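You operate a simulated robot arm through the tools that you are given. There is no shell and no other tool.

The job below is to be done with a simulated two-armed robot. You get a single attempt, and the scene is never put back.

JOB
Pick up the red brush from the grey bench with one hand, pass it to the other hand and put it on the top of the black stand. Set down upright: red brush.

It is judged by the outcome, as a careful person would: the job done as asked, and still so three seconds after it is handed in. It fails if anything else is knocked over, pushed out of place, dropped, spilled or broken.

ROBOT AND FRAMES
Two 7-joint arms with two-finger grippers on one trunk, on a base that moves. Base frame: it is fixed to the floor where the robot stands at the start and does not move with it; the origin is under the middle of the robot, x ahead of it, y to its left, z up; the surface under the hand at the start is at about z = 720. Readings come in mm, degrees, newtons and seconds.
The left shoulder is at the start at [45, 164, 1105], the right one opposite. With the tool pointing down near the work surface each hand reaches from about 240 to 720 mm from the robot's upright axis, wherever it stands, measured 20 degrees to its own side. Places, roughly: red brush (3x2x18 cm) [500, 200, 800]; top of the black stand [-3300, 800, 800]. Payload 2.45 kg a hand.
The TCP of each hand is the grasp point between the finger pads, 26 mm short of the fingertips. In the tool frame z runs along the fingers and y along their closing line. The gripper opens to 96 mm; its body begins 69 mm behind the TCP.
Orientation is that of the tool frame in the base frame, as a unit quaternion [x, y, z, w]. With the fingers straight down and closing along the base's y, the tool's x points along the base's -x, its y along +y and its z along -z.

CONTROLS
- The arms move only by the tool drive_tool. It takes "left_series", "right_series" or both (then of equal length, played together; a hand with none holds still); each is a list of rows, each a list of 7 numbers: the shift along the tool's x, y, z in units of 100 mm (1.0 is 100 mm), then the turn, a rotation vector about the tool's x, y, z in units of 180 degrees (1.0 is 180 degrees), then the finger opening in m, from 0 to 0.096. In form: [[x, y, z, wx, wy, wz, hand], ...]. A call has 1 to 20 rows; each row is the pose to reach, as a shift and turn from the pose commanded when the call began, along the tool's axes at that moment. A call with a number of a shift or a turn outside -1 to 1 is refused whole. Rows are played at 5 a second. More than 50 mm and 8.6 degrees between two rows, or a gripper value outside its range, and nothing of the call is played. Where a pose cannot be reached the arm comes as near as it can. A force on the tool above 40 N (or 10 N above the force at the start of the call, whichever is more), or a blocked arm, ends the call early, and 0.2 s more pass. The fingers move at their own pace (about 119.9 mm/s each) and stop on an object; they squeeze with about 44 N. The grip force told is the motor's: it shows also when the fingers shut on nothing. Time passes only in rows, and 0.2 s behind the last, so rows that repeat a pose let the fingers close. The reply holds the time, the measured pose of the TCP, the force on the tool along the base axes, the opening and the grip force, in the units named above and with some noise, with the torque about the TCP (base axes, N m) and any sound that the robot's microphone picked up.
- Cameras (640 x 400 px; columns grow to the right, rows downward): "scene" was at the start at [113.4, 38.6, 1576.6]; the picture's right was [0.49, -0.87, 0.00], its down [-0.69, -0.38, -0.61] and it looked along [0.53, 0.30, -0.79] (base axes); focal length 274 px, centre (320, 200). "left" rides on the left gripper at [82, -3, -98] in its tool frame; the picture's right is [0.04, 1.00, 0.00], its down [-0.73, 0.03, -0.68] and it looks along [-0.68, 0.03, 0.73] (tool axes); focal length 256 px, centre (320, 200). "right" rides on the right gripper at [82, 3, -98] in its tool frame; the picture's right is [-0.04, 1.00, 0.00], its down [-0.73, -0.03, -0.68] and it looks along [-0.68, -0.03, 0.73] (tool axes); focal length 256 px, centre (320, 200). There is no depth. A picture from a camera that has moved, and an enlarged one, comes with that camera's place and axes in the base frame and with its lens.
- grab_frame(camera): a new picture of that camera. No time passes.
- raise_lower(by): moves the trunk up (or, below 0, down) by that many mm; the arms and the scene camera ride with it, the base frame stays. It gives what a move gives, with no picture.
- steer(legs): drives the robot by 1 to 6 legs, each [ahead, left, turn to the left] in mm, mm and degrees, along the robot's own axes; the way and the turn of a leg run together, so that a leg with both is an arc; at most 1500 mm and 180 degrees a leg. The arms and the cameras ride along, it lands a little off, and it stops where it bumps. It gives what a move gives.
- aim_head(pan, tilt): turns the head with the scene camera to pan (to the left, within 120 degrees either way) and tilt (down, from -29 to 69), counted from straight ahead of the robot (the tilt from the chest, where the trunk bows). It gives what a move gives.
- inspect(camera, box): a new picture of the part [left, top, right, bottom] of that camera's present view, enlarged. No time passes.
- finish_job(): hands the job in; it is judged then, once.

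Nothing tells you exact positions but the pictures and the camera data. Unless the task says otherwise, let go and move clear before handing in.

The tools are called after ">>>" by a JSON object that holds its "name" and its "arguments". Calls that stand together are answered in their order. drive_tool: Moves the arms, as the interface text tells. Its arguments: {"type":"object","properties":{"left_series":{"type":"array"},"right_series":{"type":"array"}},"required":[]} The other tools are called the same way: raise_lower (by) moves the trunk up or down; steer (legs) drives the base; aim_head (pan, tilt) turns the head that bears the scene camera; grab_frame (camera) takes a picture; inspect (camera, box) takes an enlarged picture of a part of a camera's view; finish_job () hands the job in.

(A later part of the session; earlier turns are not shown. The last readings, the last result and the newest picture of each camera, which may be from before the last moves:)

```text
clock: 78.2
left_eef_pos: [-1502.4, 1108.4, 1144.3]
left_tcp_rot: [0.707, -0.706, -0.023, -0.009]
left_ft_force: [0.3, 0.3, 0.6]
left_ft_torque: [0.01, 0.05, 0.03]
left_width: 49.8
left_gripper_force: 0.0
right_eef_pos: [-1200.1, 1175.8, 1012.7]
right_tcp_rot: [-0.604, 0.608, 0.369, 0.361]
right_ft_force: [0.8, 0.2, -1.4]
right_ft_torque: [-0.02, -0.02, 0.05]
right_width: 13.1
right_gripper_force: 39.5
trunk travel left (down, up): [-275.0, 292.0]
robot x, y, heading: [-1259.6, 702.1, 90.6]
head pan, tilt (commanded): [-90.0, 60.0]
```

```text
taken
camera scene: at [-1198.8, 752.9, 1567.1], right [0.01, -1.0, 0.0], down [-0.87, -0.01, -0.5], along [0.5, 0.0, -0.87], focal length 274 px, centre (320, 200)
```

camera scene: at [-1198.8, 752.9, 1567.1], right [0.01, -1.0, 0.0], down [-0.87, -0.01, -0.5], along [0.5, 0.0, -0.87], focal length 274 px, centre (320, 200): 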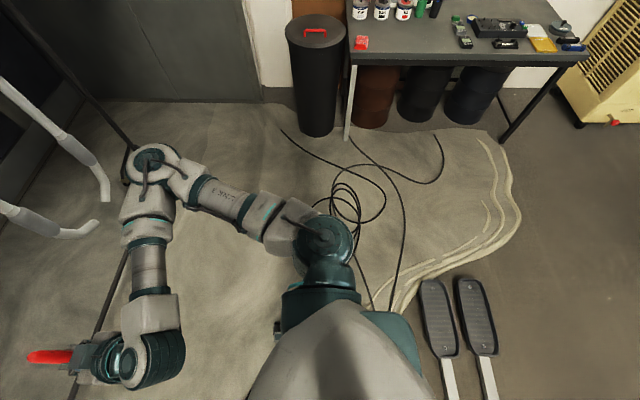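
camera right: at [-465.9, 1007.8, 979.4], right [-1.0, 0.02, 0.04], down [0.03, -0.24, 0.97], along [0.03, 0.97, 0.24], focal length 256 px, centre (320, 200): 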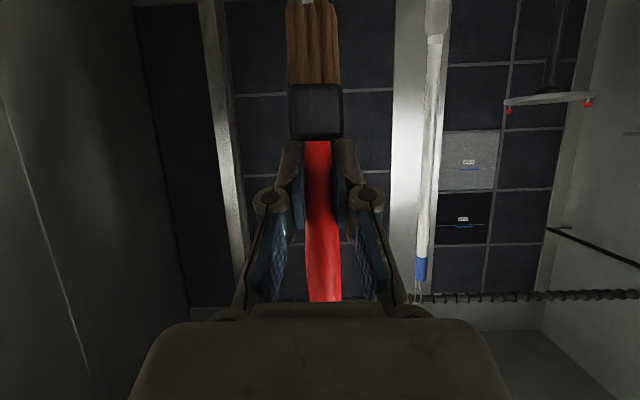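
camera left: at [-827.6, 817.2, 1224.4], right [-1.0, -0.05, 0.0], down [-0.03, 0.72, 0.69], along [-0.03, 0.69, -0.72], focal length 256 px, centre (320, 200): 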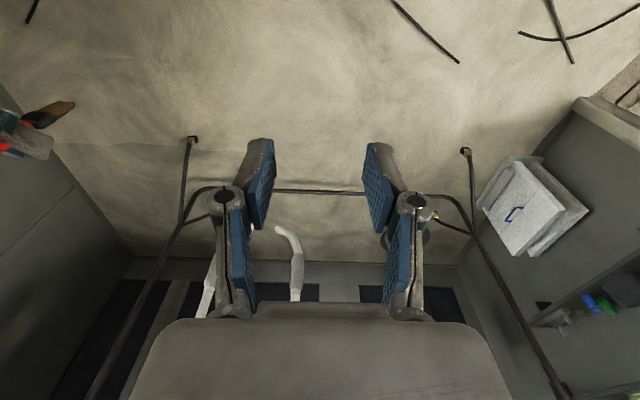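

The coil and pedal bars have stayed in place, and the lean comes from a single cable under the front of the base. I continue west past it.

>>> {"name": "steer", "arguments": {"legs": [[-40, 200, 0]]}}

>>> {"name": "steer", "arguments": {"legs": [[-30, 200, 0]]}}

>>> {"name": "steer", "arguments": {"legs": [[-10, 200, 0]]}}

>>> {"name": "aim_head", "arguments": {"pan": 85, "tilt": 50}}

>>> {"name": "grab_frame", "arguments": {"camera": "scene"}}

```text
clock: 79.8
left_eef_pos: [-1704.1, 1067.7, 1143.6]
left_tcp_rot: [0.707, -0.707, -0.021, -0.01]
left_ft_force: [0.0, -0.2, 0.6]
left_ft_torque: [0.0, 0.02, 0.0]
left_width: 50.0
left_gripper_force: 0.2
right_eef_pos: [-1401.8, 1133.3, 1013.0]
right_tcp_rot: [-0.604, 0.608, 0.367, 0.362]
right_ft_force: [0.0, -0.9, -0.6]
right_ft_torque: [0.02, -0.01, 0.0]
right_width: 12.7
right_gripper_force: 39.2
trunk travel left (down, up): [-275.0, 292.0]
robot x, y, heading: [-1464.9, 664.1, 90.3]
head pan, tilt (commanded): [-90.0, 60.0]
```

```text
clock: 81.4
left_eef_pos: [-1902.8, 1032.2, 1146.0]
left_tcp_rot: [-0.706, 0.708, 0.024, 0.009]
left_ft_force: [0.1, 0.0, -0.5]
left_ft_torque: [-0.01, -0.01, 0.02]
left_width: 49.9
left_gripper_force: 0.1
right_eef_pos: [-1600.4, 1098.5, 1013.8]
right_tcp_rot: [-0.602, 0.608, 0.369, 0.363]
right_ft_force: [0.0, 0.5, -0.5]
right_ft_torque: [-0.02, 0.01, 0.0]
right_width: 12.8
right_gripper_force: 39.4
trunk travel left (down, up): [-275.0, 292.0]
robot x, y, heading: [-1664.6, 630.3, 90.3]
head pan, tilt (commanded): [-90.0, 60.0]
```

```text
clock: 83.0
left_eef_pos: [-2096.0, 1017.7, 1147.7]
left_tcp_rot: [-0.706, 0.708, 0.027, 0.007]
left_ft_force: [0.2, -0.2, -0.5]
left_ft_torque: [-0.02, 0.04, -0.04]
left_width: 50.3
left_gripper_force: 0.0
right_eef_pos: [-1794.6, 1084.4, 1015.7]
right_tcp_rot: [-0.601, 0.608, 0.372, 0.362]
right_ft_force: [0.1, 0.2, -0.3]
right_ft_torque: [0.01, 0.0, 0.05]
right_width: 12.7
right_gripper_force: 39.1
trunk travel left (down, up): [-275.0, 292.0]
robot x, y, heading: [-1866.8, 618.0, 90.3]
head pan, tilt (commanded): [-90.0, 60.0]
```

```text
clock: 85.6
left_eef_pos: [-2108.3, 1014.0, 1147.3]
left_tcp_rot: [-0.706, 0.708, 0.023, 0.013]
left_ft_force: [-0.5, 0.0, -0.2]
left_ft_torque: [0.01, 0.01, -0.02]
left_width: 50.3
left_gripper_force: 0.0
right_eef_pos: [-1806.2, 1079.9, 1017.3]
right_tcp_rot: [-0.603, 0.605, 0.369, 0.366]
right_ft_force: [-0.7, 0.1, -0.1]
right_ft_torque: [0.02, -0.01, -0.01]
right_width: 12.7
right_gripper_force: 39.4
trunk travel left (down, up): [-275.0, 292.0]
robot x, y, heading: [-1862.8, 616.8, 90.3]
head pan, tilt (commanded): [85.0, 50.0]
```

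```text
taken
camera scene: at [-1929.0, 673.7, 1580.2], right [0.08, 1.0, 0.0], down [0.76, -0.07, -0.65], along [-0.65, 0.05, -0.76], focal length 274 px, centre (320, 200)
```

scene: 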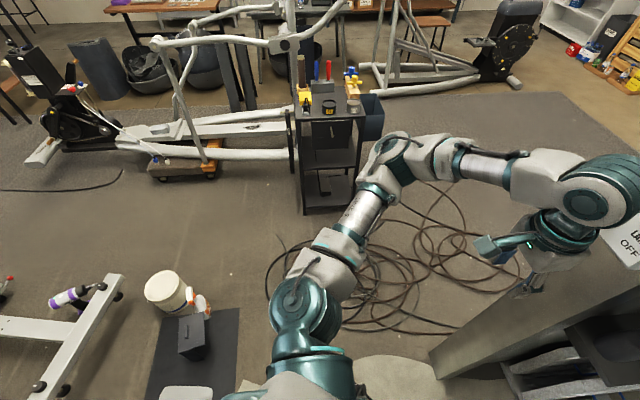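

I am now past the pedal bars at about (-1865, 617), with the stand in view ahead-left. I turn left to face it.

>>> {"name": "steer", "arguments": {"legs": [[0, 0, 40]]}}

>>> {"name": "steer", "arguments": {"legs": [[0, 0, 35]]}}

>>> {"name": "aim_head", "arguments": {"pan": 0, "tilt": 30}}

>>> {"name": "grab_frame", "arguments": {"camera": "scene"}}

>>> {"name": "grab_frame", "arguments": {"camera": "right"}}

```text
clock: 87.9
left_eef_pos: [-2301.2, 765.5, 1147.5]
left_tcp_rot: [0.907, -0.421, -0.028, -0.002]
left_ft_force: [0.8, 1.1, -0.2]
left_ft_torque: [-0.01, 0.06, 0.02]
left_width: 49.7
left_gripper_force: 0.0
right_eef_pos: [-2114.0, 1013.5, 1016.6]
right_tcp_rot: [0.774, -0.361, -0.473, -0.216]
right_ft_force: [0.5, 0.7, -0.7]
right_ft_torque: [-0.03, 0.02, 0.06]
right_width: 12.6
right_gripper_force: 39.2
trunk travel left (down, up): [-275.0, 292.0]
robot x, y, heading: [-1865.7, 622.9, 131.0]
head pan, tilt (commanded): [85.0, 50.0]
```

```text
clock: 90.0
left_eef_pos: [-2300.8, 498.3, 1150.5]
left_tcp_rot: [0.99, -0.136, -0.029, 0.009]
left_ft_force: [0.2, 0.7, 1.1]
left_ft_torque: [-0.04, 0.02, -0.01]
left_width: 49.8
left_gripper_force: 0.1
right_eef_pos: [-2287.0, 807.1, 1017.7]
right_tcp_rot: [0.845, -0.118, -0.517, -0.064]
right_ft_force: [-0.8, 0.0, -1.0]
right_ft_torque: [-0.05, 0.0, 0.02]
right_width: 12.5
right_gripper_force: 39.6
trunk travel left (down, up): [-275.0, 292.0]
robot x, y, heading: [-1862.4, 620.8, 165.1]
head pan, tilt (commanded): [85.0, 50.0]
```

```text
clock: 91.5
left_eef_pos: [-2299.5, 497.2, 1151.0]
left_tcp_rot: [0.99, -0.135, -0.031, 0.008]
left_ft_force: [0.6, -0.2, 0.0]
left_ft_torque: [-0.01, 0.0, 0.04]
left_width: 49.8
left_gripper_force: 0.0
right_eef_pos: [-2284.1, 806.2, 1019.5]
right_tcp_rot: [0.844, -0.117, -0.518, -0.066]
right_ft_force: [-0.4, 0.5, -0.6]
right_ft_torque: [-0.04, 0.02, 0.02]
right_width: 12.4
right_gripper_force: 39.4
trunk travel left (down, up): [-275.0, 292.0]
robot x, y, heading: [-1861.5, 627.7, 165.2]
head pan, tilt (commanded): [0.0, 30.0]
```

```text
taken
camera scene: at [-1995.9, 666.1, 1608.7], right [0.26, 0.97, -0.01], down [0.49, -0.13, -0.86], along [-0.84, 0.22, -0.5], focal length 274 px, centre (320, 200)
```

scene: 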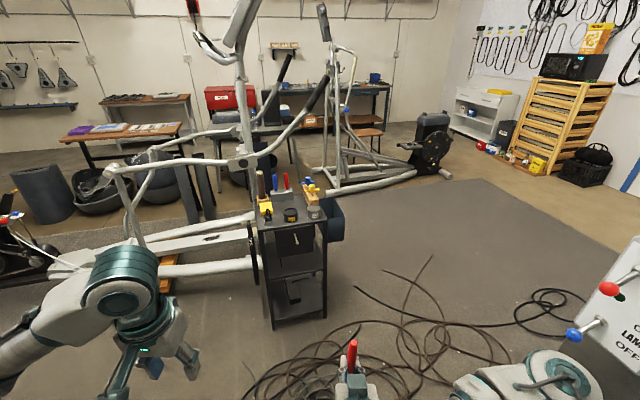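

```text
taken
camera right: at [-2166.0, 769.8, 991.3], right [-0.28, -0.96, 0.05], down [0.27, -0.03, 0.96], along [-0.92, 0.28, 0.27], focal length 256 px, centre (320, 200)
```

right: 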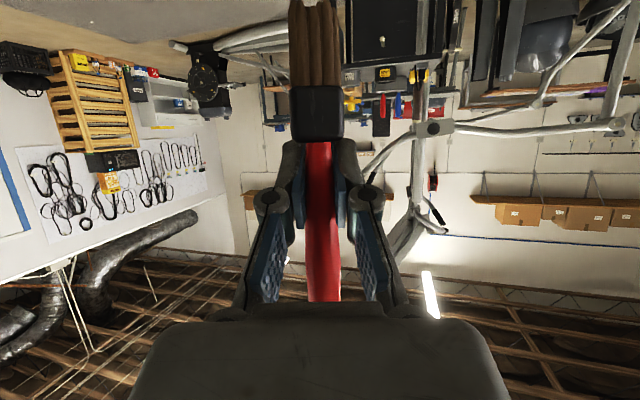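

>>> {"name": "inspect", "arguments": {"camera": "scene", "box": [240, 160, 350, 235]}}

>>> {"name": "inspect", "arguments": {"camera": "scene", "box": [180, 180, 440, 400]}}

```text
5.33 times, centred on (295, 198) of scene
camera zoom: at [-1995.9, 666.1, 1608.7], right [0.26, 0.97, -0.01], down [0.49, -0.13, -0.86], along [-0.84, 0.22, -0.5], focal length 1463 px, centre (453, 213)
```

zoom: 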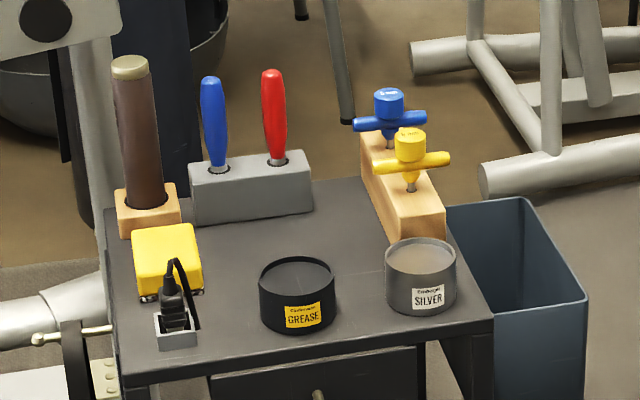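

```text
1.82 times, centred on (310, 290) of scene
camera zoom: at [-1995.9, 666.1, 1608.7], right [0.26, 0.97, -0.01], down [0.49, -0.13, -0.86], along [-0.84, 0.22, -0.5], focal length 499 px, centre (338, 36)
```

zoom: 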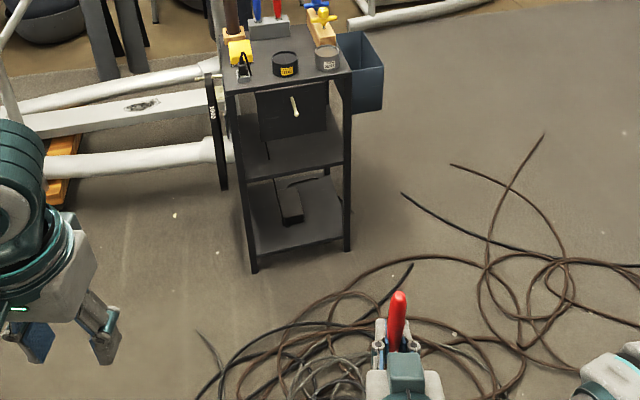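

The stand's top holds several items: a grease tin, a silver tin, a wooden block with T-valves, a grey block with two handles, a tape and a bottle. There is a free patch near [-3325, 840], and with the present low, flat grip the right hand's camera would pass too close to the tins. First I check how the arms hold after the rocking.

>>> {"name": "drive_tool", "arguments": {"left_series": [[0, 0, 0, 0, 0, 0, 0.05], [0, 0, 0, 0, 0, 0, 0.05], [0, 0, 0, 0, 0, 0, 0.05]], "right_series": [[0, 0, 0, 0, 0, 0, 0.0], [0, 0, 0, 0, 0, 0, 0.0], [0, 0, 0, 0, 0, 0, 0.0]]}}

>>> {"name": "aim_head", "arguments": {"pan": 0, "tilt": 60}}

>>> {"name": "grab_frame", "arguments": {"camera": "scene"}}

```text
clock: 92.3
left_eef_pos: [-2298.6, 493.9, 1151.1]
left_tcp_rot: [0.99, -0.136, -0.031, 0.005]
left_ft_force: [-0.2, 0.8, 0.0]
left_ft_torque: [-0.02, 0.02, 0.02]
left_width: 50.1
left_gripper_force: 0.0
right_eef_pos: [-2285.0, 804.5, 1020.5]
right_tcp_rot: [0.845, -0.116, -0.518, -0.066]
right_ft_force: [-0.2, 0.2, -0.2]
right_ft_torque: [-0.03, -0.03, 0.03]
right_width: 12.6
right_gripper_force: 38.9
trunk travel left (down, up): [-275.0, 292.0]
robot x, y, heading: [-1865.2, 624.9, 165.3]
head pan, tilt (commanded): [0.0, 30.0]
```

```text
clock: 93.3
left_eef_pos: [-2299.5, 493.0, 1150.4]
left_tcp_rot: [0.99, -0.135, -0.031, 0.006]
left_ft_force: [1.1, -0.5, -0.7]
left_ft_torque: [-0.04, 0.01, 0.01]
left_width: 49.9
left_gripper_force: 0.0
right_eef_pos: [-2284.9, 801.9, 1020.0]
right_tcp_rot: [0.845, -0.116, -0.518, -0.066]
right_ft_force: [-0.2, 0.7, -0.8]
right_ft_torque: [-0.02, 0.0, 0.01]
right_width: 12.6
right_gripper_force: 39.1
trunk travel left (down, up): [-275.0, 292.0]
robot x, y, heading: [-1856.8, 626.1, 165.2]
head pan, tilt (commanded): [0.0, 60.0]
```

```text
taken
camera scene: at [-1974.3, 654.1, 1566.8], right [0.26, 0.97, 0.0], down [0.84, -0.22, -0.5], along [-0.48, 0.13, -0.87], focal length 274 px, centre (320, 200)
```

scene: 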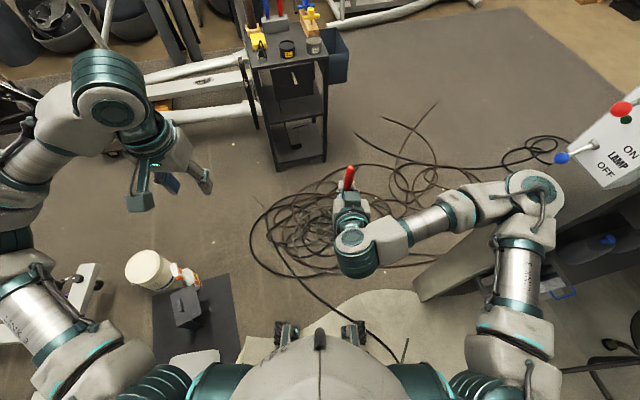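

The arms hold steadily but the right hand has drifted about 3° in pitch. I'll re-grip here: bring the right hand forward and lower, level the brush, and let the left hand take the handle top for a moment. Then the right hand can re-take it higher and at a steeper angle, which gives clearance over the tins.

>>> {"name": "drive_tool", "arguments": {"left_series": [[-0.2, 0, 0.02, 0.0015, 0.005, 0, 0.05], [-0.4, 0, 0.04, 0.003, 0.01, 0, 0.05], [-0.6, 0, 0.06, 0.0045, 0.015, 0, 0.05], [-0.8, 0, 0.08, 0.006, 0.019, 0, 0.05], [-1.0, 0, 0.1, 0.006, 0.019, 0, 0.05], [-1.0, 0, 0.1, 0.006, 0.019, 0, 0.05]], "right_series": [[0.04, 0, 0.18, 0, 0.004, 0, 0.0], [0.09, 0, 0.36, 0, 0.008, 0, 0.0], [0.13, 0, 0.54, 0, 0.012, 0, 0.0], [0.17, 0, 0.72, 0, 0.016, 0, 0.0], [0.217, 0, 0.897, 0, 0.016, 0, 0.0], [0.217, 0, 0.897, 0, 0.016, 0, 0.0]]}}

>>> {"name": "drive_tool", "arguments": {"right_series": [[-0.09, 0, 0.15, 0, 0, 0, 0.0], [-0.18, 0, 0.3, 0, 0, 0, 0.0], [-0.27, 0, 0.45, 0, 0, 0, 0.0], [-0.35, 0, 0.606, 0, 0, 0, 0.0], [-0.35, 0, 0.606, 0, 0, 0, 0.0]]}}

>>> {"name": "grab_frame", "arguments": {"camera": "scene"}}

>>> {"name": "grab_frame", "arguments": {"camera": "right"}}

>>> {"name": "grab_frame", "arguments": {"camera": "left"}}

```text
clock: 94.7
left_eef_pos: [-2396.4, 513.7, 1145.3]
left_tcp_rot: [0.991, -0.136, 0.001, -0.002]
left_ft_force: [0.0, -1.7, 0.9]
left_ft_torque: [0.01, 0.03, 0.02]
left_width: 49.9
left_gripper_force: 0.1
right_eef_pos: [-2354.7, 815.3, 961.0]
right_tcp_rot: [0.857, -0.116, -0.498, -0.065]
right_ft_force: [0.7, -0.3, -0.1]
right_ft_torque: [-0.03, -0.01, -0.02]
right_width: 12.6
right_gripper_force: 39.4
trunk travel left (down, up): [-275.0, 292.0]
robot x, y, heading: [-1863.4, 621.6, 165.0]
head pan, tilt (commanded): [0.0, 60.0]
```

```text
clock: 95.9
left_eef_pos: [-2396.6, 515.2, 1145.6]
left_tcp_rot: [0.991, -0.135, 0.0, -0.002]
left_ft_force: [0.0, -0.1, -0.3]
left_ft_torque: [0.01, 0.02, -0.01]
left_width: 49.9
left_gripper_force: 0.1
right_eef_pos: [-2420.2, 834.4, 962.4]
right_tcp_rot: [0.857, -0.117, -0.497, -0.066]
right_ft_force: [-0.5, 0.0, 0.1]
right_ft_torque: [0.02, -0.03, -0.01]
right_width: 12.6
right_gripper_force: 39.6
trunk travel left (down, up): [-275.0, 292.0]
robot x, y, heading: [-1864.0, 625.5, 165.3]
head pan, tilt (commanded): [0.0, 60.0]
```

```text
taken
camera scene: at [-1976.3, 649.5, 1566.7], right [0.26, 0.97, 0.0], down [0.84, -0.22, -0.5], along [-0.48, 0.13, -0.87], focal length 274 px, centre (320, 200)
```

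scene: 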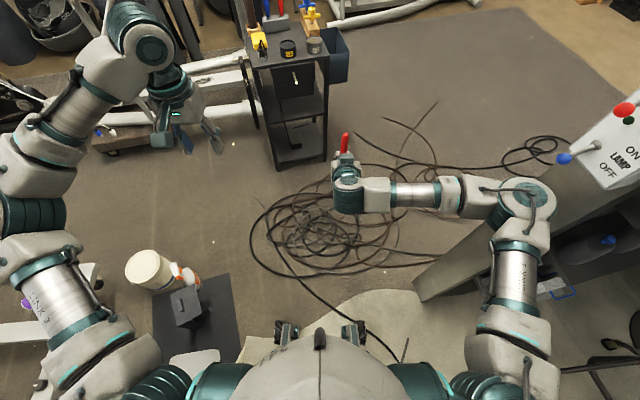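

```text
taken
camera right: at [-2301.7, 798.6, 939.5], right [-0.28, -0.96, 0.04], down [0.23, -0.03, 0.97], along [-0.93, 0.28, 0.22], focal length 256 px, centre (320, 200)
```

right: 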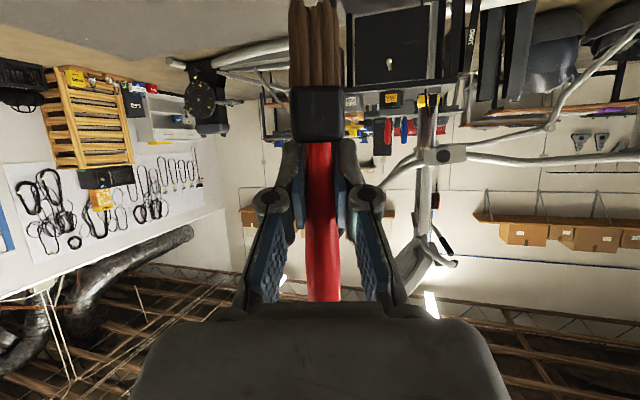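

```text
taken
camera left: at [-2316.6, 497.3, 1244.2], right [-0.23, -0.97, 0.0], down [-0.72, 0.17, 0.68], along [-0.66, 0.16, -0.73], focal length 256 px, centre (320, 200)
```

left: 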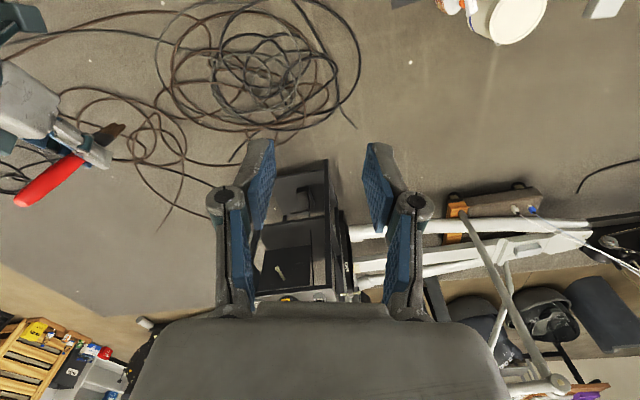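

The brush is upright in the right hand and the left hand points straight down again. I zoom in to measure the brush's actual lean before the left hand comes over it.

>>> {"name": "inspect", "arguments": {"camera": "scene", "box": [300, 110, 400, 220]}}

>>> {"name": "inspect", "arguments": {"camera": "left", "box": [0, 80, 180, 240]}}

```text
3.64 times, centred on (350, 165) of scene
camera zoom: at [-1976.3, 649.5, 1566.7], right [0.26, 0.97, 0.0], down [0.84, -0.22, -0.5], along [-0.48, 0.13, -0.87], focal length 997 px, centre (211, 327)
```

zoom: 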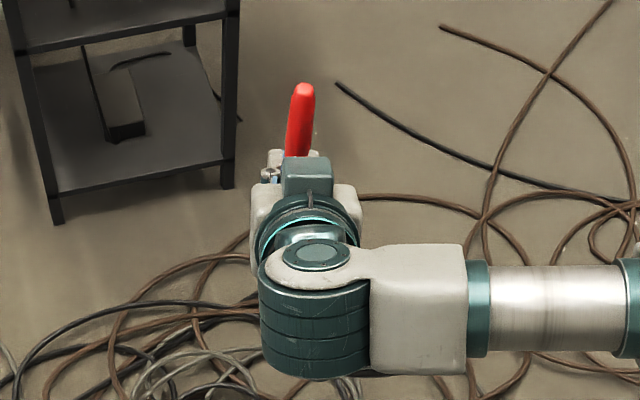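

```text
2.50 times, centred on (90, 160) of left
camera zoom: at [-2316.6, 497.3, 1244.2], right [-0.23, -0.97, 0.0], down [-0.72, 0.17, 0.68], along [-0.66, 0.16, -0.73], focal length 640 px, centre (895, 300)
```

zoom: 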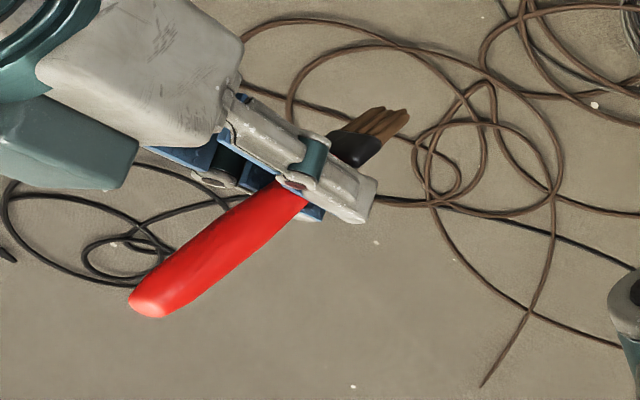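

The brush tip is at about [-2421, 834, 1056], directly over the right TCP, so it is upright. I bring the left hand over it in steps.

>>> {"name": "drive_tool", "arguments": {"left_series": [[-0.15, -0.25, 0, 0, 0, 0, 0.06], [-0.3, -0.5, 0, 0, 0, 0, 0.06], [-0.45, -0.75, 0, 0, 0, 0, 0.06], [-0.55, -1.0, 0, 0, 0, 0, 0.06]]}}

>>> {"name": "drive_tool", "arguments": {"left_series": [[-0.15, -0.25, 0, 0, 0, 0, 0.06], [-0.3, -0.5, 0, 0, 0, 0, 0.06], [-0.4, -0.75, 0, 0, 0, 0, 0.06], [-0.5, -1.0, 0, 0, 0, 0, 0.06]]}}

>>> {"name": "drive_tool", "arguments": {"left_series": [[0, -0.25, 0, 0, 0, 0, 0.06], [0, -0.5, 0, 0, 0, 0, 0.06], [0, -0.7, 0, 0, 0, 0, 0.06], [0, -0.9, 0, 0, 0, 0, 0.06], [0, -0.9, 0, 0, 0, 0, 0.06]]}}

>>> {"name": "grab_frame", "arguments": {"camera": "left"}}

>>> {"name": "grab_frame", "arguments": {"camera": "scene"}}

```text
clock: 96.9
left_eef_pos: [-2426.2, 626.9, 1149.8]
left_tcp_rot: [0.991, -0.135, 0.0, -0.001]
left_ft_force: [0.4, -0.4, -0.7]
left_ft_torque: [0.03, 0.03, 0.0]
left_width: 60.2
left_gripper_force: 0.1
right_eef_pos: [-2420.7, 837.1, 961.6]
right_tcp_rot: [0.858, -0.117, -0.496, -0.064]
right_ft_force: [1.1, 0.5, -0.9]
right_ft_torque: [0.0, 0.01, 0.02]
right_width: 12.4
right_gripper_force: 39.3
trunk travel left (down, up): [-275.0, 292.0]
robot x, y, heading: [-1859.6, 621.5, 165.2]
head pan, tilt (commanded): [0.0, 60.0]
```

```text
clock: 97.9
left_eef_pos: [-2445.7, 739.1, 1146.9]
left_tcp_rot: [0.991, -0.135, 0.0, -0.001]
left_ft_force: [0.6, -0.3, -0.5]
left_ft_torque: [0.0, 0.01, -0.01]
left_width: 60.0
left_gripper_force: 0.1
right_eef_pos: [-2419.6, 838.5, 961.8]
right_tcp_rot: [0.857, -0.118, -0.497, -0.064]
right_ft_force: [-0.8, 0.4, -1.3]
right_ft_torque: [0.04, 0.01, 0.07]
right_width: 12.6
right_gripper_force: 38.6
trunk travel left (down, up): [-275.0, 292.0]
robot x, y, heading: [-1864.1, 621.0, 165.1]
head pan, tilt (commanded): [0.0, 60.0]
```

```text
clock: 99.1
left_eef_pos: [-2422.7, 822.0, 1147.7]
left_tcp_rot: [0.991, -0.135, 0.0, 0.0]
left_ft_force: [-0.1, 0.9, 0.3]
left_ft_torque: [-0.02, -0.03, 0.01]
left_width: 59.9
left_gripper_force: 0.0
left hand out of reach, approached as far as the arm can: row 4, 5
right_eef_pos: [-2421.3, 835.7, 961.1]
right_tcp_rot: [0.858, -0.117, -0.497, -0.065]
right_ft_force: [0.1, 0.9, -0.2]
right_ft_torque: [0.03, -0.02, -0.02]
right_width: 12.7
right_gripper_force: 39.8
trunk travel left (down, up): [-275.0, 292.0]
robot x, y, heading: [-1863.1, 624.3, 165.0]
head pan, tilt (commanded): [0.0, 60.0]
```

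```text
taken
camera left: at [-2342.2, 804.4, 1245.4], right [-0.23, -0.97, 0.0], down [-0.72, 0.17, 0.68], along [-0.66, 0.16, -0.74], focal length 256 px, centre (320, 200)
```

left: 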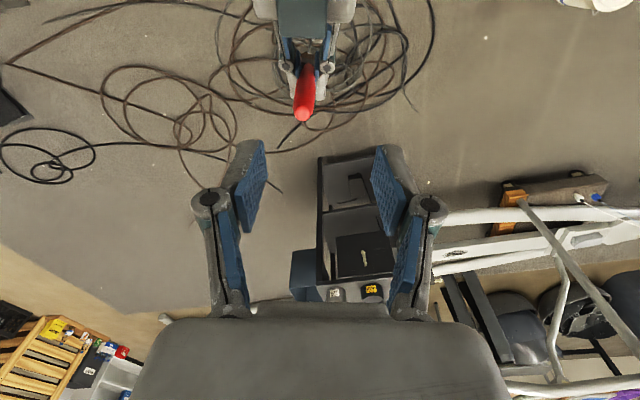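

```text
taken
camera scene: at [-1977.1, 653.6, 1566.5], right [0.26, 0.97, 0.0], down [0.84, -0.22, -0.49], along [-0.48, 0.13, -0.87], focal length 274 px, centre (320, 200)
```

scene: 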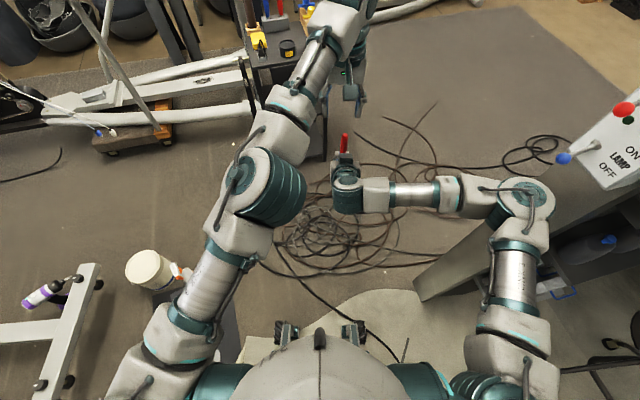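

The left hand is almost over the brush, about 15 mm short at this height. I lower it a little while closing that gap.

>>> {"name": "drive_tool", "arguments": {"left_series": [[-0.02, -0.05, 0.15, 0, 0, 0, 0.06], [-0.04, -0.11, 0.3, 0, 0, 0, 0.06], [-0.04, -0.11, 0.42, 0, 0, 0, 0.06], [-0.04, -0.11, 0.42, 0, 0, 0, 0.06]]}}

>>> {"name": "grab_frame", "arguments": {"camera": "left"}}

>>> {"name": "grab_frame", "arguments": {"camera": "right"}}

```text
clock: 100.1
left_eef_pos: [-2419.7, 833.0, 1106.2]
left_tcp_rot: [0.991, -0.135, 0.001, -0.001]
left_ft_force: [0.3, -0.4, -0.7]
left_ft_torque: [0.0, 0.0, 0.0]
left_width: 59.8
left_gripper_force: 0.0
right_eef_pos: [-2420.4, 835.9, 962.2]
right_tcp_rot: [0.858, -0.117, -0.497, -0.064]
right_ft_force: [0.3, -0.8, 0.0]
right_ft_torque: [0.0, 0.0, 0.01]
right_width: 12.9
right_gripper_force: 39.6
trunk travel left (down, up): [-275.0, 292.0]
robot x, y, heading: [-1863.0, 624.9, 165.4]
head pan, tilt (commanded): [0.0, 60.0]
```

```text
taken
camera left: at [-2339.5, 814.8, 1204.2], right [-0.23, -0.97, 0.0], down [-0.72, 0.17, 0.68], along [-0.66, 0.16, -0.74], focal length 256 px, centre (320, 200)
```

left: 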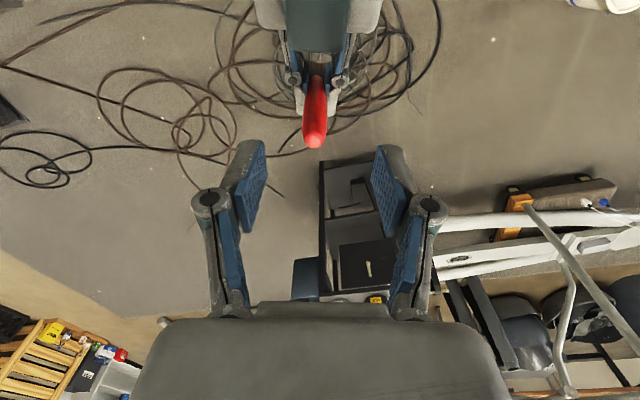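

```text
taken
camera right: at [-2301.5, 800.0, 939.2], right [-0.28, -0.96, 0.04], down [0.23, -0.03, 0.97], along [-0.93, 0.28, 0.22], focal length 256 px, centre (320, 200)
```

right: 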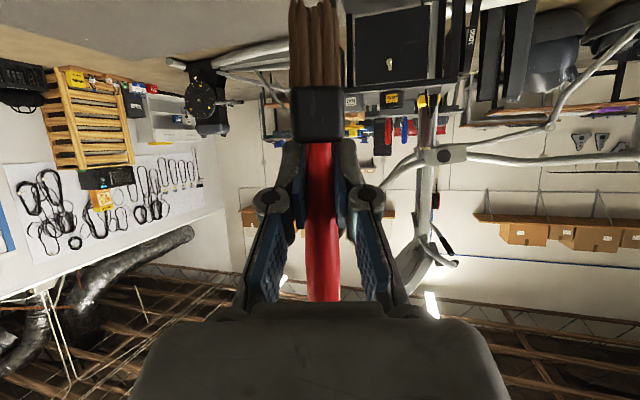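

>>> {"name": "drive_tool", "arguments": {"left_series": [[-0.034, -0.05, 0.1, 0, 0, 0, 0.06], [-0.034, -0.05, 0.25, 0, 0, 0, 0.06], [-0.034, -0.05, 0.4, 0, 0, 0, 0.06], [-0.034, -0.05, 0.4, 0, 0, 0, 0.06]]}}

>>> {"name": "grab_frame", "arguments": {"camera": "left"}}

>>> {"name": "grab_frame", "arguments": {"camera": "right"}}

```text
clock: 101.1
left_eef_pos: [-2420.3, 839.5, 1063.7]
left_tcp_rot: [0.991, -0.135, 0.0, -0.001]
left_ft_force: [0.5, -0.2, 0.1]
left_ft_torque: [0.0, 0.02, -0.03]
left_width: 60.0
left_gripper_force: 0.0
right_eef_pos: [-2419.8, 836.5, 961.2]
right_tcp_rot: [0.857, -0.118, -0.497, -0.065]
right_ft_force: [-0.1, -0.7, 0.3]
right_ft_torque: [-0.03, -0.01, 0.0]
right_width: 12.7
right_gripper_force: 39.1
trunk travel left (down, up): [-275.0, 292.0]
robot x, y, heading: [-1865.3, 623.9, 165.1]
head pan, tilt (commanded): [0.0, 60.0]
```

```text
taken
camera left: at [-2340.7, 821.1, 1163.0], right [-0.23, -0.97, 0.0], down [-0.72, 0.17, 0.68], along [-0.66, 0.16, -0.73], focal length 256 px, centre (320, 200)
```

left: 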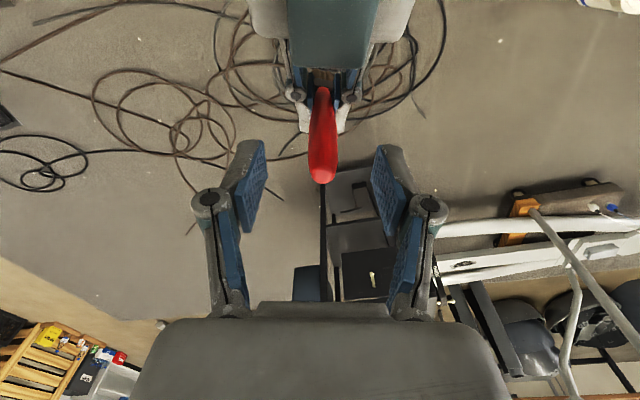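

```text
taken
camera right: at [-2301.1, 800.1, 939.4], right [-0.28, -0.96, 0.04], down [0.23, -0.02, 0.97], along [-0.93, 0.29, 0.22], focal length 256 px, centre (320, 200)
```

right: 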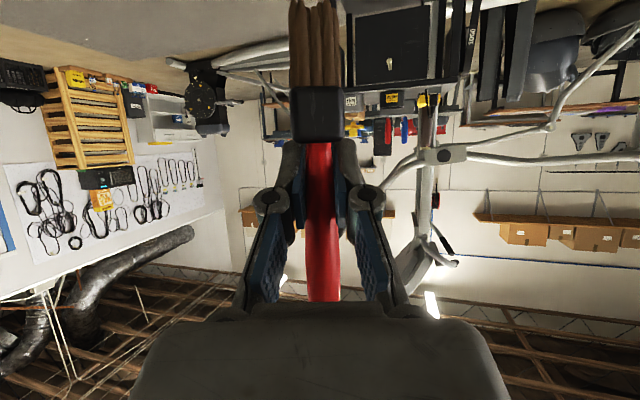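

>>> {"name": "drive_tool", "arguments": {"left_series": [[-0.03, 0, 0.12, 0, 0, 0, 0.06], [-0.03, 0, 0.24, 0, 0, 0, 0.06], [-0.03, 0, 0.33, 0, 0, 0, 0.06], [-0.03, 0, 0.33, 0, 0, 0, 0.06]]}}

>>> {"name": "grab_frame", "arguments": {"camera": "left"}}

>>> {"name": "grab_frame", "arguments": {"camera": "right"}}

```text
clock: 102.1
left_eef_pos: [-2422.9, 840.3, 1031.5]
left_tcp_rot: [0.991, -0.135, 0.0, 0.0]
left_ft_force: [0.2, -0.5, -0.1]
left_ft_torque: [0.02, 0.01, 0.02]
left_width: 60.0
left_gripper_force: 0.1
right_eef_pos: [-2420.0, 837.4, 961.2]
right_tcp_rot: [0.857, -0.117, -0.497, -0.064]
right_ft_force: [-0.3, 0.3, -0.7]
right_ft_torque: [-0.01, -0.02, 0.02]
right_width: 12.9
right_gripper_force: 38.8
trunk travel left (down, up): [-275.0, 292.0]
robot x, y, heading: [-1861.3, 620.8, 165.2]
head pan, tilt (commanded): [0.0, 60.0]
```

```text
taken
camera left: at [-2343.4, 822.7, 1130.1], right [-0.23, -0.97, 0.0], down [-0.72, 0.17, 0.68], along [-0.66, 0.16, -0.73], focal length 256 px, centre (320, 200)
```

left: 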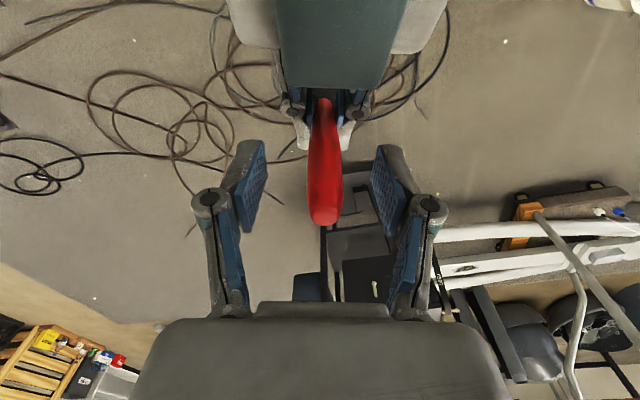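

```text
taken
camera right: at [-2301.2, 800.3, 939.3], right [-0.28, -0.96, 0.04], down [0.23, -0.02, 0.97], along [-0.93, 0.29, 0.22], focal length 256 px, centre (320, 200)
```

right: 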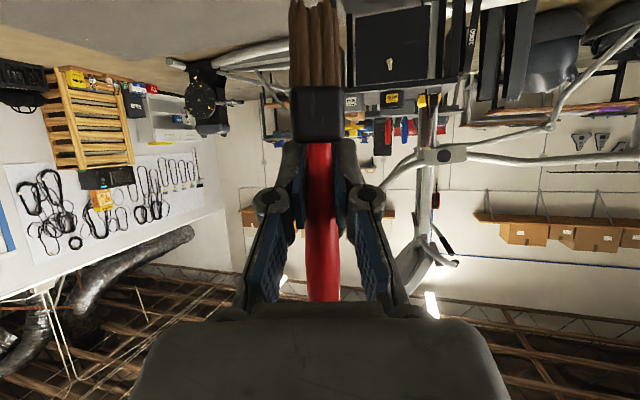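

The brush sits about 2.5 mm off the left hand's centre, so I correct that and close the left hand.

>>> {"name": "drive_tool", "arguments": {"left_series": [[0, 0.02, 0, 0, 0, 0, 0.05], [0, 0.025, 0, 0, 0, 0, 0.03], [0, 0.025, 0, 0, 0, 0, 0.015], [0, 0.025, 0, 0, 0, 0, 0.0], [0, 0.025, 0, 0, 0, 0, 0.0], [0, 0.025, 0, 0, 0, 0, 0.0]]}}

>>> {"name": "grab_frame", "arguments": {"camera": "left"}}

>>> {"name": "grab_frame", "arguments": {"camera": "right"}}

```text
clock: 103.5
left_eef_pos: [-2423.9, 838.3, 1031.6]
left_tcp_rot: [0.991, -0.134, 0.0, -0.001]
left_ft_force: [1.2, 4.9, 2.0]
left_ft_torque: [0.21, -0.05, 0.01]
left_width: 17.2
left_gripper_force: 42.6
right_eef_pos: [-2419.0, 837.0, 960.7]
right_tcp_rot: [0.858, -0.116, -0.497, -0.063]
right_ft_force: [-0.6, -5.3, -2.6]
right_ft_torque: [0.12, -0.01, 0.02]
right_width: 12.7
right_gripper_force: 39.1
trunk travel left (down, up): [-275.0, 292.0]
robot x, y, heading: [-1860.7, 624.2, 165.2]
head pan, tilt (commanded): [0.0, 60.0]
```

```text
taken
camera left: at [-2344.1, 819.4, 1130.4], right [-0.23, -0.97, 0.0], down [-0.72, 0.17, 0.68], along [-0.66, 0.16, -0.73], focal length 256 px, centre (320, 200)
```

left: 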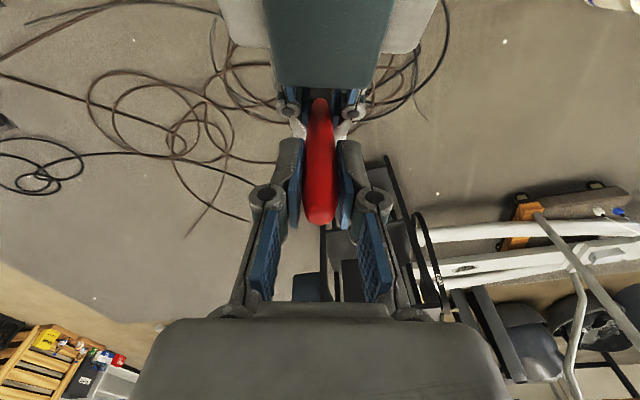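

```text
taken
camera right: at [-2301.2, 800.0, 939.1], right [-0.28, -0.96, 0.04], down [0.23, -0.02, 0.97], along [-0.93, 0.28, 0.22], focal length 256 px, centre (320, 200)
```

right: 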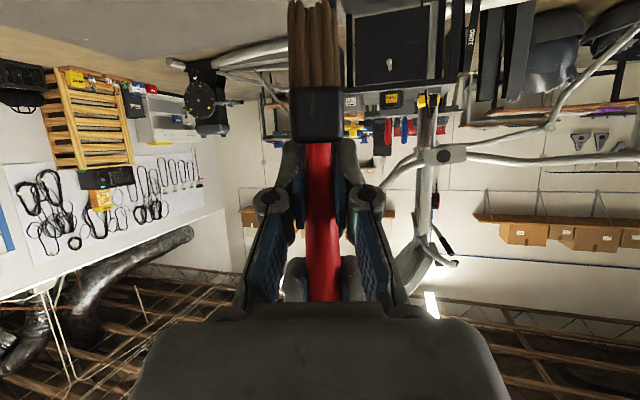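

The left hand holds the handle top again at the same thickness. I open the right hand and back it off horizontally.

>>> {"name": "drive_tool", "arguments": {"right_series": [[0, 0, 0, 0, 0, 0, 0.03], [0, 0, 0, 0, 0, 0, 0.06], [0, 0, 0, 0, 0, 0, 0.07], [0, 0, 0, 0, 0, 0, 0.07]]}}

>>> {"name": "grab_frame", "arguments": {"camera": "right"}}

>>> {"name": "grab_frame", "arguments": {"camera": "left"}}

```text
clock: 104.5
left_eef_pos: [-2422.9, 837.5, 1032.6]
left_tcp_rot: [0.991, -0.135, 0.0, -0.001]
left_ft_force: [-0.2, 0.8, -0.2]
left_ft_torque: [-0.01, 0.02, -0.03]
left_width: 17.3
left_gripper_force: 42.7
right_eef_pos: [-2420.4, 837.0, 960.7]
right_tcp_rot: [0.857, -0.117, -0.497, -0.065]
right_ft_force: [-0.3, 0.5, -0.3]
right_ft_torque: [-0.03, 0.01, -0.02]
right_width: 70.0
right_gripper_force: 0.0
trunk travel left (down, up): [-275.0, 292.0]
robot x, y, heading: [-1862.0, 621.1, 165.2]
head pan, tilt (commanded): [0.0, 60.0]
```

```text
taken
camera right: at [-2301.3, 800.3, 939.2], right [-0.28, -0.96, 0.04], down [0.23, -0.02, 0.97], along [-0.93, 0.29, 0.22], focal length 256 px, centre (320, 200)
```

right: 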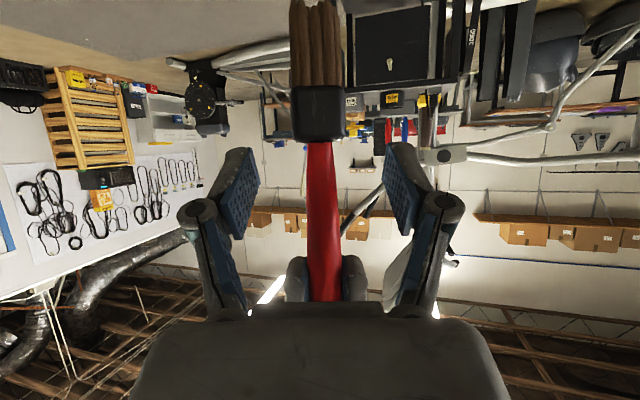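

```text
taken
camera left: at [-2344.2, 819.2, 1130.3], right [-0.23, -0.97, 0.0], down [-0.72, 0.17, 0.68], along [-0.66, 0.16, -0.73], focal length 256 px, centre (320, 200)
```

left: 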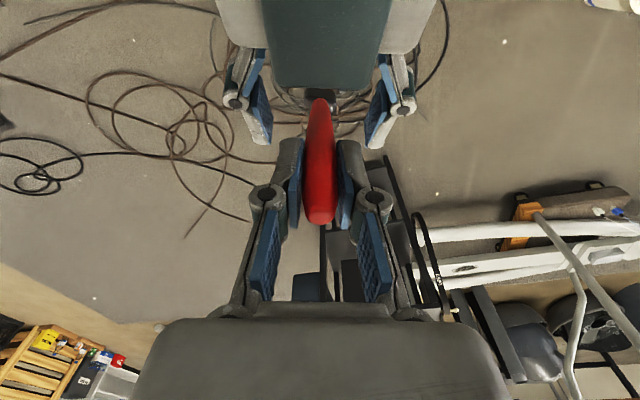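

>>> {"name": "drive_tool", "arguments": {"right_series": [[0.1, 0, -0.173, 0, 0, 0, 0.07], [0.2, 0, -0.346, 0, 0, 0, 0.07], [0.3, 0, -0.52, 0, 0, 0, 0.07], [0.35, 0, -0.606, 0, 0, 0, 0.07], [0.35, 0, -0.606, 0, 0.03, 0, 0.07], [0.35, 0, -0.606, 0, 0.06, 0, 0.07], [0.35, 0, -0.606, 0, 0.07, 0, 0.07], [0.35, 0, -0.606, 0, 0.07, 0, 0.07]]}}

>>> {"name": "grab_frame", "arguments": {"camera": "right"}}

>>> {"name": "grab_frame", "arguments": {"camera": "left"}}

>>> {"name": "grab_frame", "arguments": {"camera": "scene"}}

```text
clock: 106.3
left_eef_pos: [-2424.1, 837.6, 1032.0]
left_tcp_rot: [0.991, -0.135, 0.001, 0.0]
left_ft_force: [-0.1, 0.2, -0.8]
left_ft_torque: [0.0, 0.05, 0.0]
left_width: 17.2
left_gripper_force: 43.0
right_eef_pos: [-2353.3, 820.3, 960.7]
right_tcp_rot: [0.907, -0.124, -0.4, -0.051]
right_ft_force: [-0.6, 0.1, -0.4]
right_ft_torque: [0.0, -0.01, -0.01]
right_width: 70.1
right_gripper_force: 0.0
trunk travel left (down, up): [-275.0, 292.0]
robot x, y, heading: [-1863.6, 623.2, 165.3]
head pan, tilt (commanded): [0.0, 60.0]
```

```text
taken
camera right: at [-2232.5, 781.4, 966.3], right [-0.29, -0.96, 0.04], down [0.01, 0.03, 1.0], along [-0.96, 0.29, 0.0], focal length 256 px, centre (320, 200)
```

right: 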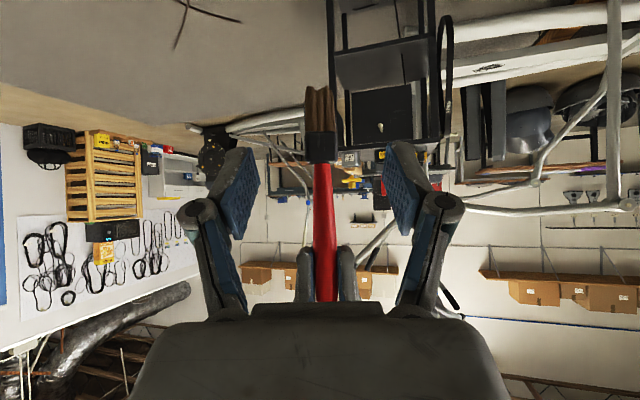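

```text
taken
camera left: at [-2344.1, 819.3, 1130.3], right [-0.23, -0.97, 0.0], down [-0.72, 0.17, 0.68], along [-0.66, 0.16, -0.73], focal length 256 px, centre (320, 200)
```

left: 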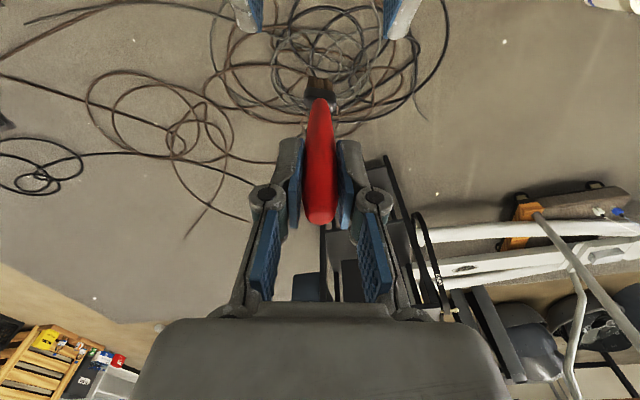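

```text
taken
camera scene: at [-1976.3, 653.2, 1566.6], right [0.26, 0.97, 0.0], down [0.84, -0.22, -0.5], along [-0.48, 0.13, -0.87], focal length 274 px, centre (320, 200)
```

scene: 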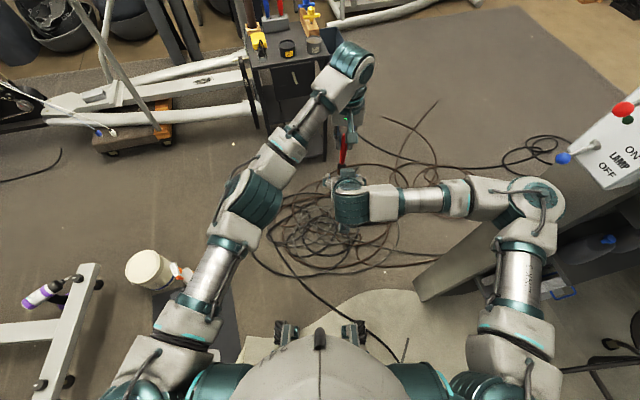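

>>> {"name": "inspect", "arguments": {"camera": "right", "box": [250, 70, 390, 310]}}

>>> {"name": "inspect", "arguments": {"camera": "left", "box": [270, 60, 370, 240]}}

```text
1.67 times, centred on (320, 190) of right
camera zoom: at [-2232.5, 781.4, 966.3], right [-0.29, -0.96, 0.04], down [0.01, 0.03, 1.0], along [-0.96, 0.29, 0.0], focal length 427 px, centre (320, 217)
```

zoom: 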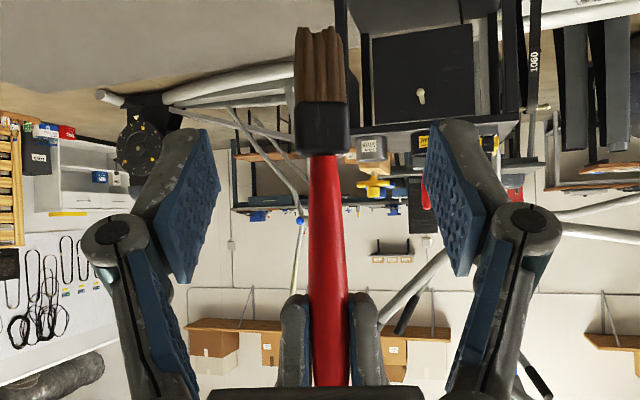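

```text
2.22 times, centred on (320, 150) of left
camera zoom: at [-2344.1, 819.3, 1130.3], right [-0.23, -0.97, 0.0], down [-0.72, 0.17, 0.68], along [-0.66, 0.16, -0.73], focal length 569 px, centre (320, 311)
```

zoom: 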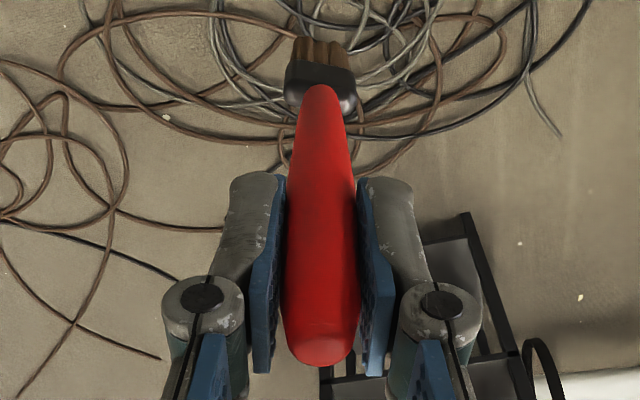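

The left hand holds the brush upright (bottom at z≈879). A 42° pitch would bring the right wrist too near the left camera, so I use about 35° and grip 95 mm above the bristle end, approaching level.

>>> {"name": "drive_tool", "arguments": {"right_series": [[0, 0, 0, 0, -0.02, 0, 0.07], [0, 0, 0, 0, -0.0417, 0, 0.07], [0, 0, 0, 0, -0.0417, 0, 0.07]]}}

>>> {"name": "drive_tool", "arguments": {"right_series": [[-0.1, 0.01, 0.09, 0, 0, 0, 0.07], [-0.2, 0.02, 0.19, 0, 0, 0, 0.07], [-0.3, 0.02, 0.29, 0, 0, 0, 0.07], [-0.4, 0.02, 0.39, 0, 0, 0, 0.07], [-0.51, 0.02, 0.502, 0, 0, 0, 0.07], [-0.51, 0.02, 0.502, 0, 0, 0, 0.07]]}}

>>> {"name": "grab_frame", "arguments": {"camera": "right"}}

>>> {"name": "grab_frame", "arguments": {"camera": "left"}}

```text
clock: 107.1
left_eef_pos: [-2422.7, 835.9, 1031.3]
left_tcp_rot: [0.991, -0.135, 0.0, -0.001]
left_ft_force: [0.3, -0.4, -0.4]
left_ft_torque: [-0.01, -0.03, 0.01]
left_width: 17.0
left_gripper_force: 42.3
right_eef_pos: [-2353.8, 818.7, 960.1]
right_tcp_rot: [0.879, -0.12, -0.458, -0.06]
right_ft_force: [0.0, -0.8, 0.0]
right_ft_torque: [0.0, -0.02, -0.01]
right_width: 70.0
right_gripper_force: 0.0
trunk travel left (down, up): [-275.0, 292.0]
robot x, y, heading: [-1861.4, 622.5, 165.1]
head pan, tilt (commanded): [0.0, 60.0]
```

```text
clock: 108.5
left_eef_pos: [-2423.7, 836.9, 1032.7]
left_tcp_rot: [0.991, -0.135, 0.001, -0.001]
left_ft_force: [0.4, 0.6, -0.3]
left_ft_torque: [-0.02, 0.02, 0.01]
left_width: 17.5
left_gripper_force: 43.3
right_eef_pos: [-2421.9, 833.8, 973.2]
right_tcp_rot: [0.879, -0.12, -0.458, -0.058]
right_ft_force: [0.5, -0.4, 0.2]
right_ft_torque: [-0.01, -0.01, 0.02]
right_width: 69.9
right_gripper_force: 0.0
trunk travel left (down, up): [-275.0, 292.0]
robot x, y, heading: [-1862.8, 622.9, 165.2]
head pan, tilt (commanded): [0.0, 60.0]
```

```text
taken
camera right: at [-2301.5, 797.3, 962.2], right [-0.29, -0.96, 0.04], down [0.14, 0.0, 0.99], along [-0.95, 0.29, 0.14], focal length 256 px, centre (320, 200)
```

right: 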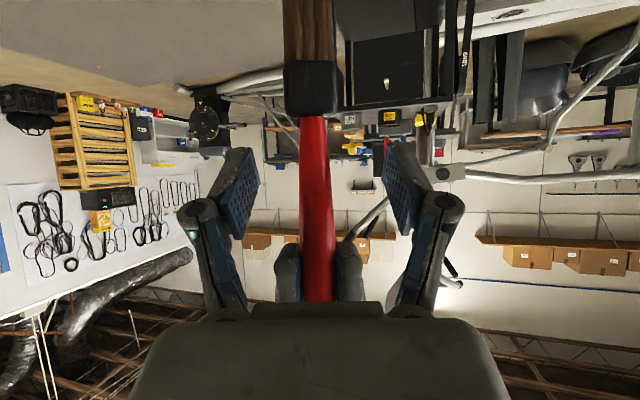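

```text
taken
camera left: at [-2344.0, 819.2, 1130.4], right [-0.23, -0.97, 0.0], down [-0.72, 0.17, 0.68], along [-0.66, 0.16, -0.73], focal length 256 px, centre (320, 200)
```

left: 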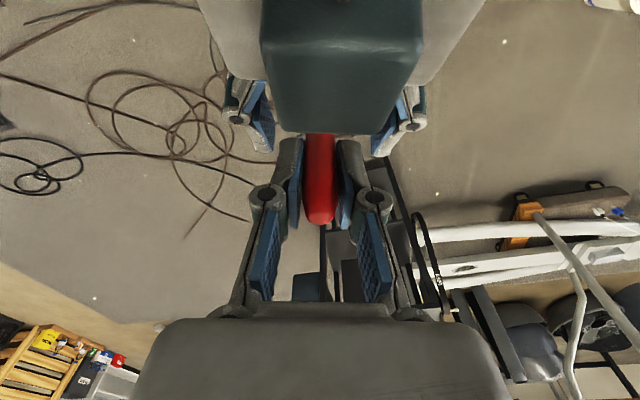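

>>> {"name": "drive_tool", "arguments": {"right_series": [[0, -0.015, 0, 0, 0, 0, 0.07], [0, -0.027, 0, 0, 0, 0, 0.05], [0, -0.027, 0, 0, 0, 0, 0.03], [0, -0.027, 0, 0, 0, 0, 0.015], [0, -0.027, 0, 0, 0, 0, 0.0], [0, -0.027, 0, 0, 0, 0, 0.0], [0, -0.027, 0, 0, 0, 0, 0.0]]}}

>>> {"name": "grab_frame", "arguments": {"camera": "right"}}

>>> {"name": "grab_frame", "arguments": {"camera": "left"}}

```text
clock: 110.1
left_eef_pos: [-2423.0, 837.2, 1032.3]
left_tcp_rot: [0.991, -0.135, 0.0, -0.001]
left_ft_force: [1.1, 4.1, 0.0]
left_ft_torque: [0.13, -0.05, 0.0]
left_width: 17.3
left_gripper_force: 42.3
right_eef_pos: [-2421.3, 836.0, 972.8]
right_tcp_rot: [0.879, -0.119, -0.459, -0.058]
right_ft_force: [-2.1, -4.0, -0.5]
right_ft_torque: [0.15, -0.04, -0.04]
right_width: 13.7
right_gripper_force: 40.4
trunk travel left (down, up): [-275.0, 292.0]
robot x, y, heading: [-1858.5, 625.0, 165.1]
head pan, tilt (commanded): [0.0, 60.0]
```

```text
taken
camera right: at [-2300.8, 800.0, 962.5], right [-0.29, -0.96, 0.04], down [0.14, 0.0, 0.99], along [-0.95, 0.29, 0.14], focal length 256 px, centre (320, 200)
```

right: 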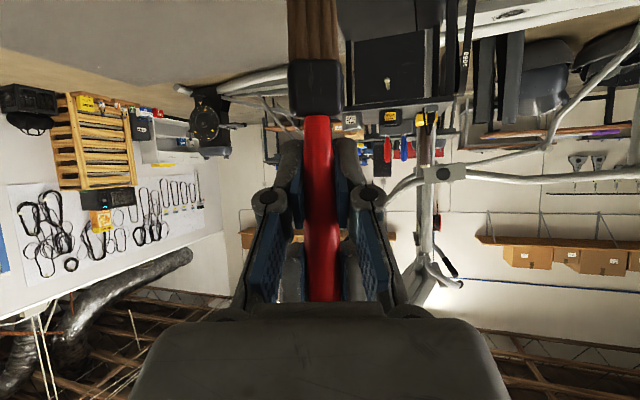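

```text
taken
camera left: at [-2344.0, 819.4, 1130.4], right [-0.23, -0.97, 0.0], down [-0.72, 0.17, 0.68], along [-0.66, 0.16, -0.73], focal length 256 px, centre (320, 200)
```

left: 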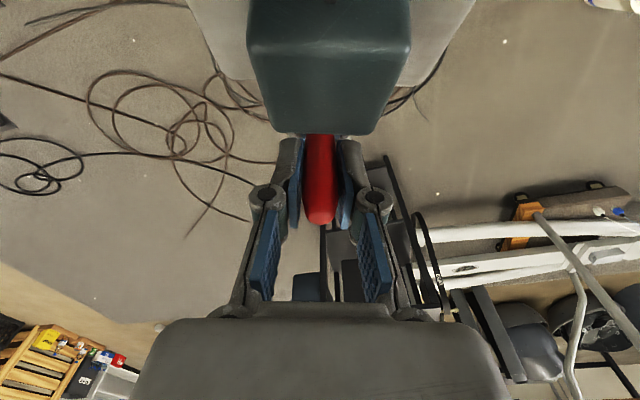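

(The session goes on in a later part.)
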